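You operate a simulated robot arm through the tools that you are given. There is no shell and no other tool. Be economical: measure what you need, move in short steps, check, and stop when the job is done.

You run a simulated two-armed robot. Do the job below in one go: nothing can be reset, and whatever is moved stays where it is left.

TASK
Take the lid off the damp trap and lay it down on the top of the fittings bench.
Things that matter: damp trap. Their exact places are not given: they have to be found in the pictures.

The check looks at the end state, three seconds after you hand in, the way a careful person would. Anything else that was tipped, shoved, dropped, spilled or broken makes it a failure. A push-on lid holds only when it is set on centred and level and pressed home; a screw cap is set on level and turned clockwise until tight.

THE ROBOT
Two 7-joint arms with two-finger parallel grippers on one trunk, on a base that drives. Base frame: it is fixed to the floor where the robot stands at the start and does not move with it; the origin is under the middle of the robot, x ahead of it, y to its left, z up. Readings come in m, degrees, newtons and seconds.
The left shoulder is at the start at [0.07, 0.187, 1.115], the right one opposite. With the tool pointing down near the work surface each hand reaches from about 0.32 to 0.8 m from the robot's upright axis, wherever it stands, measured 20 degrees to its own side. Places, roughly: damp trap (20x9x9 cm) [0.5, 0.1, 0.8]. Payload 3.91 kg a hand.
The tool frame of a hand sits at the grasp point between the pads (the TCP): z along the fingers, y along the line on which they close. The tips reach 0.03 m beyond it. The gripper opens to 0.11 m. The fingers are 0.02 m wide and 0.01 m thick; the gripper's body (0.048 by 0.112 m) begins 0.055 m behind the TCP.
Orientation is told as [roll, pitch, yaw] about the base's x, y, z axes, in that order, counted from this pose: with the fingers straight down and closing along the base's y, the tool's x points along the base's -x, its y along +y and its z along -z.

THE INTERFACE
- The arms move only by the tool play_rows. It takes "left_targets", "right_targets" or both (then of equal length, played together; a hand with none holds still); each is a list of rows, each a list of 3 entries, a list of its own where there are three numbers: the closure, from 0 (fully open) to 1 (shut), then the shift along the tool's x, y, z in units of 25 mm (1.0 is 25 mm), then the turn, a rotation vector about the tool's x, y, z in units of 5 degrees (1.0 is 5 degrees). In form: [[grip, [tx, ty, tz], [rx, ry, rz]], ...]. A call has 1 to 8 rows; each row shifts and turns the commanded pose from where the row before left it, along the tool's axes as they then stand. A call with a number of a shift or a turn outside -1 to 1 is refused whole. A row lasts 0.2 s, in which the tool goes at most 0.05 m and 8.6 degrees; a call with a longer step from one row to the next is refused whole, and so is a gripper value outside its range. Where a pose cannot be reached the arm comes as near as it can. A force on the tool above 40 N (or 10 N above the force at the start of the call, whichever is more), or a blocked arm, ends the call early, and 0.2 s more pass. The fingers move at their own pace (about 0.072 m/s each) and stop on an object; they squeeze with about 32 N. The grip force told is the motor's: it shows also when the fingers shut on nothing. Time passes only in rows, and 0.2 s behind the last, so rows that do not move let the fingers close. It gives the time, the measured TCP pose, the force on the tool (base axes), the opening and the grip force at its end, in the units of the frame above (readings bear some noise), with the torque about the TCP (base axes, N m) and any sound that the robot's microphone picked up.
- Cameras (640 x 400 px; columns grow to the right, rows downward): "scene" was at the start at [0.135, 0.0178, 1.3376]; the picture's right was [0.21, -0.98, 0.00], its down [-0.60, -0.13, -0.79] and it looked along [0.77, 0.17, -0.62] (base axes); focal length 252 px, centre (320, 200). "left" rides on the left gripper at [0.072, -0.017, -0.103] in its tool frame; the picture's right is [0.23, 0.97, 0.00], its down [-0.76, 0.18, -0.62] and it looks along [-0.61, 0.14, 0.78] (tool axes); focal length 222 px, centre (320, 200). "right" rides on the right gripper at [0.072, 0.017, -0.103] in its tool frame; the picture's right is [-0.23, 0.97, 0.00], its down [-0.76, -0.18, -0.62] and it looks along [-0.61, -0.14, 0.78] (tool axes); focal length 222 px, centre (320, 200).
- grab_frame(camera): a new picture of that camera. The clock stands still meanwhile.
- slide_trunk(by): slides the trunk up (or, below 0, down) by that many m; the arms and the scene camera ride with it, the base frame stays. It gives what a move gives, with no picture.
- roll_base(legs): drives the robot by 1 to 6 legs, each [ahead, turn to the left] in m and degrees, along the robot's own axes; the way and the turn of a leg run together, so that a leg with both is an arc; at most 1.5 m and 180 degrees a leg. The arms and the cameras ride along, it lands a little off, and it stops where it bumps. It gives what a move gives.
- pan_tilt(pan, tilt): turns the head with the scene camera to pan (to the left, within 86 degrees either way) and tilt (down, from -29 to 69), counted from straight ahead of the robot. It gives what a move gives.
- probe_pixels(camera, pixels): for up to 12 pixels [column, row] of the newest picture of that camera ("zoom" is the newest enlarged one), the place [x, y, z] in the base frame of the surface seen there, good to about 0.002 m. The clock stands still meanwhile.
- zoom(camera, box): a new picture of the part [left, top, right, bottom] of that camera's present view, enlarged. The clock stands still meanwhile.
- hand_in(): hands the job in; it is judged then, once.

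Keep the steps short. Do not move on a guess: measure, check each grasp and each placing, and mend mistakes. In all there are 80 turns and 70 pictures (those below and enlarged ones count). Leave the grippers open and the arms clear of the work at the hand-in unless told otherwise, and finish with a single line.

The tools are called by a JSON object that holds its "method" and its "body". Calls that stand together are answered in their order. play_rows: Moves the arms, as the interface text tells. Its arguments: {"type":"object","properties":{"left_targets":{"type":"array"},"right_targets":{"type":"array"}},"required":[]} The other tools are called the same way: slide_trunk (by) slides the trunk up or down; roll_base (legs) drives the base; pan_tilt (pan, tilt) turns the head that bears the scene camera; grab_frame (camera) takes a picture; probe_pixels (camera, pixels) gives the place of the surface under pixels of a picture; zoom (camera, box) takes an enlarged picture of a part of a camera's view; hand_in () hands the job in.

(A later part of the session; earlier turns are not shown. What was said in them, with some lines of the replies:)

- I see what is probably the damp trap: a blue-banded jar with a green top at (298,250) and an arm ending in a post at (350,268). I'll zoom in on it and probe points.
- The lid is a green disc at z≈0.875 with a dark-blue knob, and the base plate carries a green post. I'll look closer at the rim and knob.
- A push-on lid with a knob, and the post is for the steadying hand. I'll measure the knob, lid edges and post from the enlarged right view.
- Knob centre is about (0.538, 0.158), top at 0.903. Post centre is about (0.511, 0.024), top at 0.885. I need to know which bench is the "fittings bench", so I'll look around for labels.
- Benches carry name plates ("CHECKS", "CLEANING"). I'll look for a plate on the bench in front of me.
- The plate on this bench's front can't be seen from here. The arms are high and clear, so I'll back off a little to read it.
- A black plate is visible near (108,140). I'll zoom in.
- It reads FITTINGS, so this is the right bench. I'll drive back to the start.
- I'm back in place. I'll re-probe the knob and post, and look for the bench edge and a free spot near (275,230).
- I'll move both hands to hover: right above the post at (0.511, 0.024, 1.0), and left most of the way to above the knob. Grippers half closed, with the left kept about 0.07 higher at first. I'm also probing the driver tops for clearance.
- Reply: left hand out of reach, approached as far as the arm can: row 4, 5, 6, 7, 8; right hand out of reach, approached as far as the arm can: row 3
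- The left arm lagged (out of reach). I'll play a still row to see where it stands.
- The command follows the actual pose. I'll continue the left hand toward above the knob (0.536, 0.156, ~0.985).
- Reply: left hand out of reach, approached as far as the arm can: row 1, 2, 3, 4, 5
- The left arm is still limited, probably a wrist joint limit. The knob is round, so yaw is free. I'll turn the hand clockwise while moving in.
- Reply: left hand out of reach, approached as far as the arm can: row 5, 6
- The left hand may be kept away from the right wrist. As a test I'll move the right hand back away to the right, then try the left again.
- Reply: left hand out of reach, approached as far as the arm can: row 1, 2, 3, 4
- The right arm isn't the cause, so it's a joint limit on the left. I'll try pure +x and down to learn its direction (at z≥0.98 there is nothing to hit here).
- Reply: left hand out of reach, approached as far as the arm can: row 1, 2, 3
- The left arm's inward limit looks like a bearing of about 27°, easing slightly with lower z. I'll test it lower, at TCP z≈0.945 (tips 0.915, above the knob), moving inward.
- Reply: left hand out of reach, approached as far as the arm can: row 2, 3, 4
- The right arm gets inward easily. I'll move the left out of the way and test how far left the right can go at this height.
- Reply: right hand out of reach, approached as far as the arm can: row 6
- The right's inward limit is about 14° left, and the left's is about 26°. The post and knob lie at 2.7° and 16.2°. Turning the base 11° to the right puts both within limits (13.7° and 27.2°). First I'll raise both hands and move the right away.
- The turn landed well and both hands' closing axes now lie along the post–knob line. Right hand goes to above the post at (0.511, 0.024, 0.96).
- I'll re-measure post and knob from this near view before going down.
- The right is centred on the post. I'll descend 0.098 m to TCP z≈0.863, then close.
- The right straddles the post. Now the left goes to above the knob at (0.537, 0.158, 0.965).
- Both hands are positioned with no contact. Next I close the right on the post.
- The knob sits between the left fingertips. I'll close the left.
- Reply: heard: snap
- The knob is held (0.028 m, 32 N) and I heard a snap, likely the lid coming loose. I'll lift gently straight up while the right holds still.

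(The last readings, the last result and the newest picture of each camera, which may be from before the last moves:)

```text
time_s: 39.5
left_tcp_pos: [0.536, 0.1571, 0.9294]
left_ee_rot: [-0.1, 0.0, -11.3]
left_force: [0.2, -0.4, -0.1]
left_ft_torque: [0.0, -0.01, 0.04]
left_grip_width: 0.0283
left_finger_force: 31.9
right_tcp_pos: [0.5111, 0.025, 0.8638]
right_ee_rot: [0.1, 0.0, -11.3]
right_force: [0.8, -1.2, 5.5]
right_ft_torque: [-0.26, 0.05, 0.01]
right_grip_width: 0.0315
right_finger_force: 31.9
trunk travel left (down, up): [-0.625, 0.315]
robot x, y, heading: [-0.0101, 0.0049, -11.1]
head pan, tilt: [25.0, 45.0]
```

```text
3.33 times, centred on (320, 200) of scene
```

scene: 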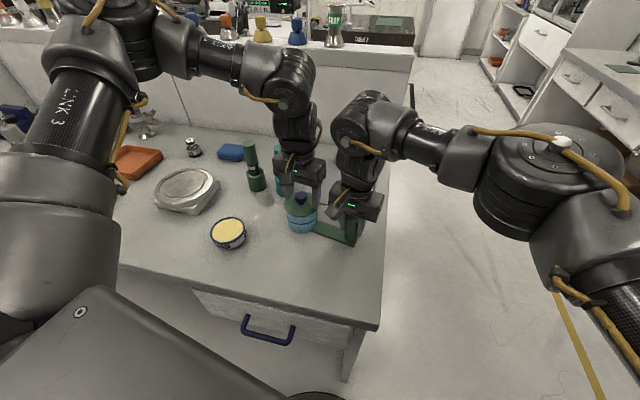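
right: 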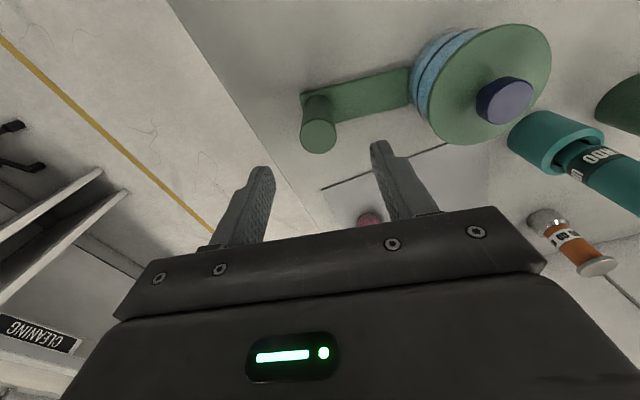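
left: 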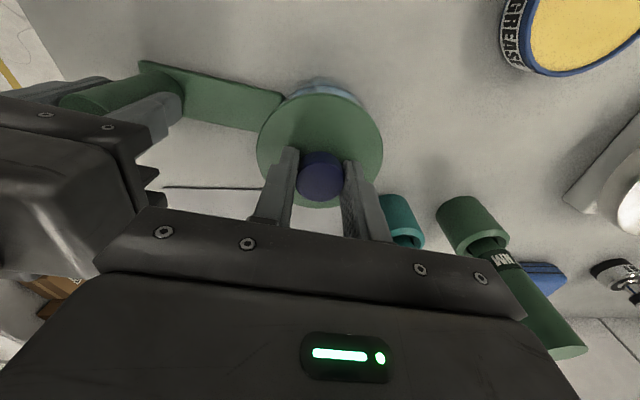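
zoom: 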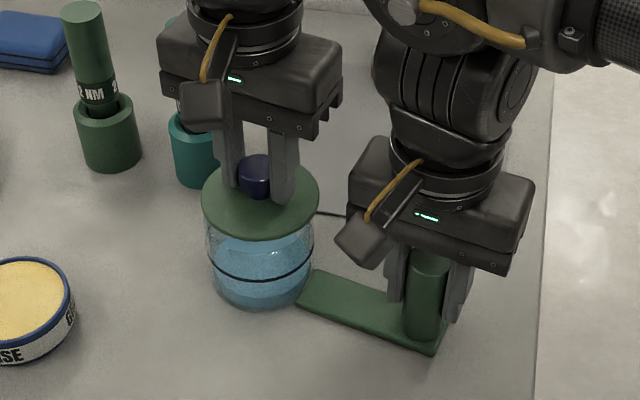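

The lid is off with no residual force, and the trap stayed put. I'll raise further and look at the underside.

{"method": "play_rows", "body": {"left_targets": [[1, [0, 0, -0.6], [0, 0, 0]], [1, [0, 0, -0.6], [0, 0, 0]], [1, [0, 0, -0.6], [0, 0, 0]], [1, [0, 0, -0.6], [0, 0, 0]]]}}

{"method": "zoom", "body": {"camera": "scene", "box": [240, 140, 400, 260]}}

```text
time_s: 40.5
left_tcp_pos: [0.5369, 0.1585, 0.9894]
left_ee_rot: [-0.1, 0.0, -11.2]
left_force: [-0.5, 0.0, -0.3]
left_ft_torque: [0.01, 0.05, -0.03]
left_grip_width: 0.0286
left_finger_force: 32.3
right_tcp_pos: [0.5111, 0.0272, 0.8635]
right_ee_rot: [0.0, 0.0, -11.2]
right_force: [-1.2, -1.7, 6.9]
right_ft_torque: [0.25, -0.14, 0.02]
right_grip_width: 0.0315
right_finger_force: 31.3
trunk travel left (down, up): [-0.625, 0.315]
robot x, y, heading: [-0.0108, -0.0001, -11.4]
head pan, tilt: [25.0, 45.0]
```

```text
3.33 times, centred on (320, 200) of scene
```

zoom: 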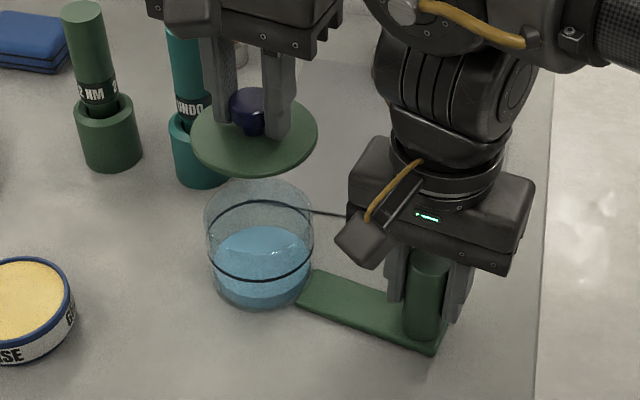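

The lid is clean and level. I'll carry it at this height to above the free spot at (0.415, 0.21).

{"method": "play_rows", "body": {"left_targets": [[1, [0.865, 0.177, 0], [0, 0, 0]], [1, [0.865, 0.177, 0], [0, 0, 0]], [1, [0.865, 0.177, 0], [0, 0, 0]], [1, [0.865, 0.177, 0], [0, 0, 0]], [1, [0.865, 0.177, 0], [0, 0, 0]], [1, [0.865, 0.177, 0], [0, 0, 0]]]}}

{"method": "grab_frame", "body": {"camera": "scene"}}

```text
time_s: 41.9
left_tcp_pos: [0.4744, 0.1829, 0.988]
left_ee_rot: [0.0, 0.0, -11.2]
left_force: [0.3, 0.6, -1.3]
left_ft_torque: [0.04, -0.04, 0.0]
left_grip_width: 0.0285
left_finger_force: 31.6
left hand out of reach, approached as far as the arm can: row 4, 5, 6
right_tcp_pos: [0.51, 0.0267, 0.8623]
right_ee_rot: [-0.1, 0.0, -11.2]
right_force: [-0.8, 0.2, -0.2]
right_ft_torque: [-0.14, 0.04, 0.03]
right_grip_width: 0.0314
right_finger_force: 31.6
trunk travel left (down, up): [-0.625, 0.315]
robot x, y, heading: [-0.006, 0.0032, -11.1]
head pan, tilt: [25.0, 45.0]
```

```text
39 pictures are left
```

scene: 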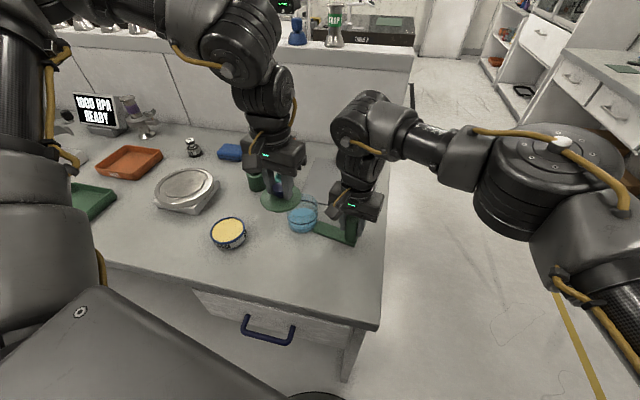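

It stopped at a reach limit (too near and high). Lower should allow more, so I'll go down 0.05 (lid still above the jar rim) and then toward (0.43, 0.22).

{"method": "play_rows", "body": {"left_targets": [[1, [0, 0, 0.8], [0, 0, 0]], [1, [0, 0, 0.8], [0, 0, 0]], [1, [0.5, 0.35, 0], [0, 0, 0]], [1, [0.5, 0.35, 0], [0, 0, 0]], [1, [0.5, 0.35, 0], [0, 0, 0]], [1, [0.4, 0, 0], [0, 0, 0]]]}}

```text
time_s: 43.3
left_tcp_pos: [0.4652, 0.1957, 0.9469]
left_ee_rot: [-0.2, 0.1, -11.5]
left_force: [0.5, -0.5, -1.2]
left_ft_torque: [0.0, -0.02, -0.02]
left_grip_width: 0.0281
left_finger_force: 32.3
left hand out of reach, approached as far as the arm can: row 4, 5, 6
right_tcp_pos: [0.5112, 0.0262, 0.8634]
right_ee_rot: [0.0, -0.1, -11.2]
right_force: [-1.0, -0.7, 1.8]
right_ft_torque: [0.32, -0.15, 0.05]
right_grip_width: 0.0312
right_finger_force: 31.7
trunk travel left (down, up): [-0.625, 0.315]
robot x, y, heading: [-0.0064, -0.0022, -11.6]
head pan, tilt: [25.0, 45.0]
```

Reach remains the limit. The simpler way is to release the post, raise the right hand, and back the base up slightly so the lid rides to the free spot. First I open the right and lift it straight up.

{"method": "play_rows", "body": {"right_targets": [[0.4, [0, 0, 0], [0, 0, 0]], [0.4, [0, 0, 0], [0, 0, 0]], [0.4, [0, 0, 0], [0, 0, 0]], [0.4, [0, 0, -0.7], [0, 0, 0]], [0.4, [0, 0, -0.9], [0, 0, 0]], [0.4, [0, 0, -0.9], [0, 0, 0]], [0.4, [0, 0, -0.9], [0, 0, 0]], [0.4, [0, 0, -0.9], [0, 0, 0]]]}}

{"method": "play_rows", "body": {"right_targets": [[0.4, [0, -1, -0.5], [0, 0, 0]], [0.4, [0, -1, -0.5], [0, 0, 0]], [0.4, [0, -1, -0.5], [0, 0, 0]], [0.4, [0, -1, -0.5], [0, 0, 0]]]}}

{"method": "grab_frame", "body": {"camera": "scene"}}

```text
time_s: 45.1
left_tcp_pos: [0.4658, 0.1952, 0.9463]
left_ee_rot: [0.0, 0.0, -11.4]
left_force: [-0.1, 0.5, -0.4]
left_ft_torque: [-0.01, -0.02, 0.01]
left_grip_width: 0.0287
left_finger_force: 32.3
right_tcp_pos: [0.5101, 0.0245, 0.9717]
right_ee_rot: [-0.1, 0.0, -11.2]
right_force: [-0.4, 0.2, 0.1]
right_ft_torque: [-0.02, 0.04, 0.05]
right_grip_width: 0.066
right_finger_force: 0.0
trunk travel left (down, up): [-0.625, 0.315]
robot x, y, heading: [-0.0055, -0.0008, -11.0]
head pan, tilt: [25.0, 45.0]
```

```text
time_s: 46.1
left_tcp_pos: [0.4648, 0.1937, 0.9464]
left_ee_rot: [-0.1, 0.2, -11.4]
left_force: [-0.1, -0.6, -1.3]
left_ft_torque: [-0.01, 0.01, 0.01]
left_grip_width: 0.0284
left_finger_force: 32.5
right_tcp_pos: [0.4979, -0.0576, 1.0225]
right_ee_rot: [0.0, -0.1, -11.2]
right_force: [-0.2, -0.4, -0.8]
right_ft_torque: [0.04, -0.02, 0.01]
right_grip_width: 0.0663
right_finger_force: 0.0
right hand out of reach, approached as far as the arm can: row 2, 3, 4
trunk travel left (down, up): [-0.625, 0.315]
robot x, y, heading: [-0.0084, 0.0009, -11.4]
head pan, tilt: [25.0, 45.0]
```

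```text
38 pictures are left
```

scene: 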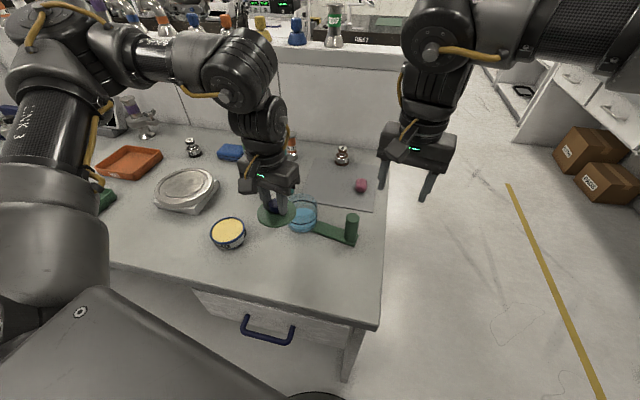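

The trap stands undisturbed and the right hand is clear. I'll back the base 0.05 m so the lid comes over about (0.416, 0.204).

{"method": "roll_base", "body": {"legs": [[-0.05, 0]]}}

{"method": "grab_frame", "body": {"camera": "scene"}}

{"method": "grab_frame", "body": {"camera": "left"}}

```text
time_s: 47.0
left_tcp_pos: [0.418, 0.2045, 0.9448]
left_ee_rot: [-0.1, 0.2, -11.5]
left_force: [0.5, -0.8, -0.5]
left_ft_torque: [0.0, 0.01, 0.02]
left_grip_width: 0.0284
left_finger_force: 32.0
right_tcp_pos: [0.4513, -0.0473, 1.0213]
right_ee_rot: [0.0, 0.1, -11.3]
right_force: [0.0, -0.6, 0.3]
right_ft_torque: [0.0, -0.01, -0.01]
right_grip_width: 0.066
right_finger_force: 0.1
trunk travel left (down, up): [-0.625, 0.315]
robot x, y, heading: [-0.0577, 0.0091, -11.2]
head pan, tilt: [25.0, 45.0]
```

```text
37 pictures are left
```

scene: 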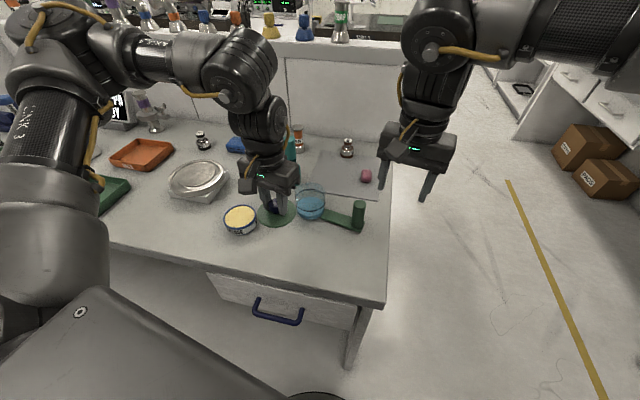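

```text
36 pictures are left
```

left: 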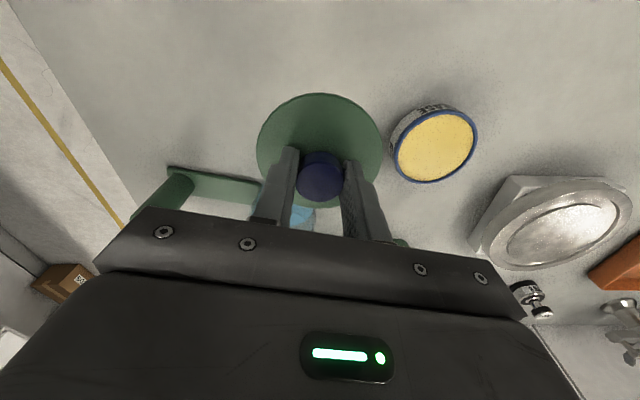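

The spot below is clear of both grease tin and jar. I'll descend 0.082 m first, then slowly until contact.

{"method": "play_rows", "body": {"left_targets": [[1, [0, 0, 0.82], [0, 0, 0]], [1, [0, 0, 0.82], [0, 0, 0]], [1, [0, 0, 0.82], [0, 0, 0]], [1, [0, 0, 0.82], [0, 0, 0]]]}}

{"method": "zoom", "body": {"camera": "scene", "box": [200, 150, 360, 270]}}

```text
time_s: 48.0
left_tcp_pos: [0.417, 0.2038, 0.8632]
left_ee_rot: [-0.1, 0.3, -11.4]
left_force: [0.0, 0.7, 0.0]
left_ft_torque: [0.02, 0.05, -0.01]
left_grip_width: 0.0285
left_finger_force: 32.3
right_tcp_pos: [0.4509, -0.0488, 1.022]
right_ee_rot: [0.0, 0.1, -11.3]
right_force: [0.4, -0.8, 0.0]
right_ft_torque: [0.0, 0.01, 0.0]
right_grip_width: 0.0661
right_finger_force: 0.1
trunk travel left (down, up): [-0.625, 0.315]
robot x, y, heading: [-0.0526, 0.0095, -11.1]
head pan, tilt: [25.0, 45.0]
```

```text
3.33 times, centred on (280, 210) of scene
```

zoom: 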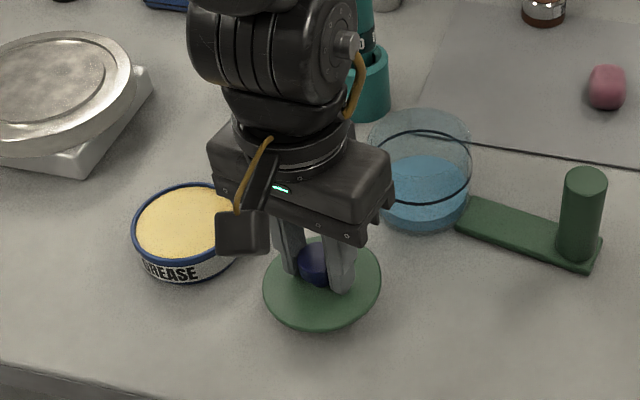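

Now slow 3 mm steps down.

{"method": "play_rows", "body": {"left_targets": [[1, [0, 0, 0.12], [0, 0, 0]], [1, [0, 0, 0.12], [0, 0, 0]], [1, [0, 0, 0.12], [0, 0, 0]], [1, [0, 0, 0.12], [0, 0, 0]], [1, [0, 0, 0.12], [0, 0, 0]]]}}

{"method": "play_rows", "body": {"left_targets": [[1, [0, 0, 0.08], [0, 0, 0]], [1, [0, 0, 0.08], [0, 0, 0]]]}}

```text
time_s: 49.2
left_tcp_pos: [0.4178, 0.203, 0.8481]
left_ee_rot: [-0.1, 0.2, -11.4]
left_force: [0.1, -0.1, 0.0]
left_ft_torque: [0.03, -0.01, 0.03]
left_grip_width: 0.0286
left_finger_force: 31.9
right_tcp_pos: [0.4505, -0.0478, 1.0226]
right_ee_rot: [0.0, 0.1, -11.3]
right_force: [-0.2, 0.4, 0.8]
right_ft_torque: [-0.03, 0.03, 0.02]
right_grip_width: 0.0659
right_finger_force: 0.0
trunk travel left (down, up): [-0.625, 0.315]
robot x, y, heading: [-0.0534, 0.0085, -11.4]
head pan, tilt: [25.0, 45.0]
```

```text
time_s: 49.8
left_tcp_pos: [0.4171, 0.204, 0.8475]
left_ee_rot: [-0.1, -0.1, -11.4]
left_force: [2.0, 4.2, 17.9]
left_ft_torque: [0.32, -0.06, -0.02]
left_grip_width: 0.0286
left_finger_force: 32.2
right_tcp_pos: [0.4493, -0.047, 1.0231]
right_ee_rot: [0.1, 0.0, -11.2]
right_force: [0.1, 0.4, 0.2]
right_ft_torque: [-0.01, 0.04, 0.01]
right_grip_width: 0.0661
right_finger_force: 0.0
trunk travel left (down, up): [-0.625, 0.315]
robot x, y, heading: [-0.0547, 0.0074, -11.2]
head pan, tilt: [25.0, 45.0]
```

Contact: 18 N upward. I'll ease up 2 mm, open slowly to 0.4, then lift straight up.

{"method": "play_rows", "body": {"left_targets": [[1, [0, 0, -0.1], [0, 0, 0]], [0.6, [0, 0, 0], [0, 0, 0]], [0.4, [0, 0, 0], [0, 0, 0]], [0.4, [0, 0, 0], [0, 0, 0]], [0.4, [0, 0, 0], [0, 0, 0]]]}}

{"method": "zoom", "body": {"camera": "scene", "box": [200, 150, 360, 270]}}

```text
time_s: 51.0
left_tcp_pos: [0.4181, 0.203, 0.8477]
left_ee_rot: [-0.1, 0.1, -11.5]
left_force: [0.4, -0.1, -0.4]
left_ft_torque: [-0.01, 0.03, -0.02]
left_grip_width: 0.0659
left_finger_force: 0.0
right_tcp_pos: [0.4507, -0.048, 1.0224]
right_ee_rot: [-0.1, -0.1, -11.3]
right_force: [-1.1, -0.6, 0.1]
right_ft_torque: [-0.01, 0.0, 0.02]
right_grip_width: 0.0662
right_finger_force: 0.1
trunk travel left (down, up): [-0.625, 0.315]
robot x, y, heading: [-0.0543, 0.0105, -11.3]
head pan, tilt: [25.0, 45.0]
```

```text
3.33 times, centred on (280, 210) of scene
```

zoom: 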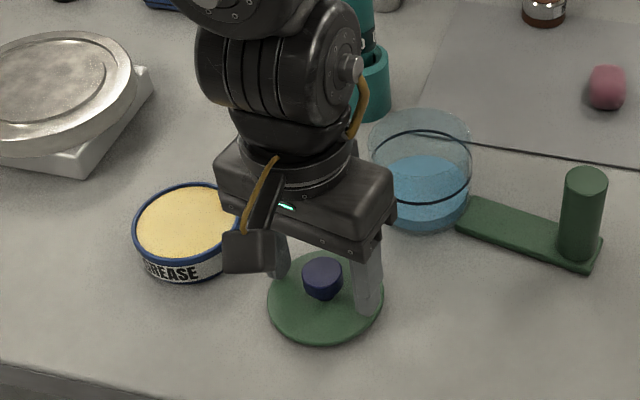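

The lid is lying free. I'll lift the left straight up, then out, and check.

{"method": "play_rows", "body": {"left_targets": [[0.4, [0, 0, -0.5], [0, 0, 0]], [0.4, [0, 0, -1], [0, 0, 0]], [0.4, [0, 0, -1], [0, 0, 0]], [0.4, [0, 0, -1], [0, 0, 0]], [0.4, [0, 0, -1], [0, 0, 0]], [0.4, [0, 1, -1], [0, 0, 0]], [0, [0, 1, -1], [0, 0, 0]], [0, [0, 1, -1], [0, 0, 0]]]}}

{"method": "play_rows", "body": {"right_targets": [[0, [0, -1, -0.5], [0, 0, 0]], [0, [0, -1, -0.5], [0, 0, 0]], [0, [0, 0, 0], [0, 0, 0]], [0, [0, 0, 0], [0, 0, 0]]]}}

{"method": "zoom", "body": {"camera": "scene", "box": [180, 130, 400, 270]}}

{"method": "grab_frame", "body": {"camera": "scene"}}

```text
time_s: 52.8
left_tcp_pos: [0.4321, 0.2797, 1.0352]
left_ee_rot: [-0.2, 0.1, -11.5]
left_force: [0.3, 0.3, 0.4]
left_ft_torque: [-0.01, 0.01, -0.01]
left_grip_width: 0.1099
left_finger_force: 0.1
right_tcp_pos: [0.4488, -0.0474, 1.0223]
right_ee_rot: [0.0, 0.1, -11.3]
right_force: [0.0, -0.5, 0.0]
right_ft_torque: [0.01, -0.03, 0.02]
right_grip_width: 0.0659
right_finger_force: 0.2
trunk travel left (down, up): [-0.625, 0.315]
robot x, y, heading: [-0.0566, 0.0111, -11.3]
head pan, tilt: [25.0, 45.0]
```

```text
time_s: 53.8
left_tcp_pos: [0.432, 0.2798, 1.0356]
left_ee_rot: [-0.1, 0.2, -11.5]
left_force: [-0.2, 0.1, 0.6]
left_ft_torque: [0.01, 0.01, -0.02]
left_grip_width: 0.1104
left_finger_force: 0.2
right_tcp_pos: [0.4404, -0.0963, 1.0478]
right_ee_rot: [0.0, 0.0, -11.3]
right_force: [-0.5, -0.1, -0.1]
right_ft_torque: [-0.01, 0.01, 0.03]
right_grip_width: 0.11
right_finger_force: 0.1
trunk travel left (down, up): [-0.625, 0.315]
robot x, y, heading: [-0.0561, 0.0089, -11.5]
head pan, tilt: [25.0, 45.0]
```

```text
2.86 times, centred on (290, 200) of scene
```

zoom: 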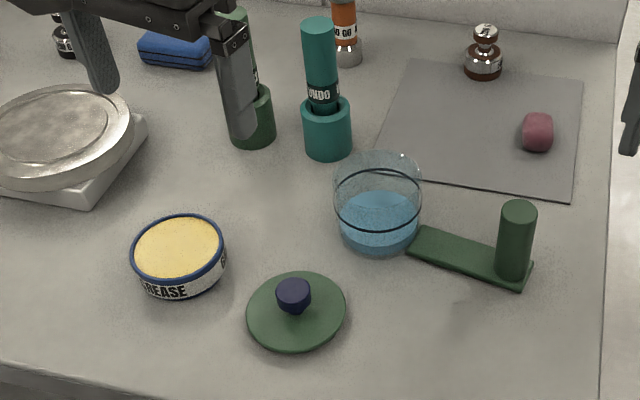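

```text
32 pictures are left
```

scene: 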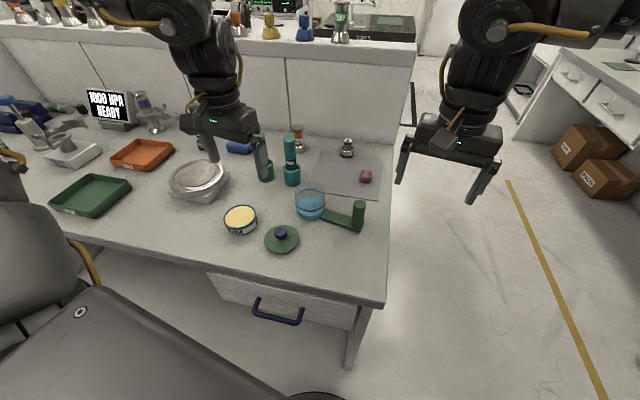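

The lid lies flat on the fittings bench, the trap stands upright with its contents level, nothing else has moved, and both grippers are open and clear. Handing in.

{"method": "hand_in", "body": {}}

```text
The job is handed in.
```

The damp trap's lid is off and lying flat on top of the fittings bench, the trap is upright and unspilled, and both grippers are open and clear.
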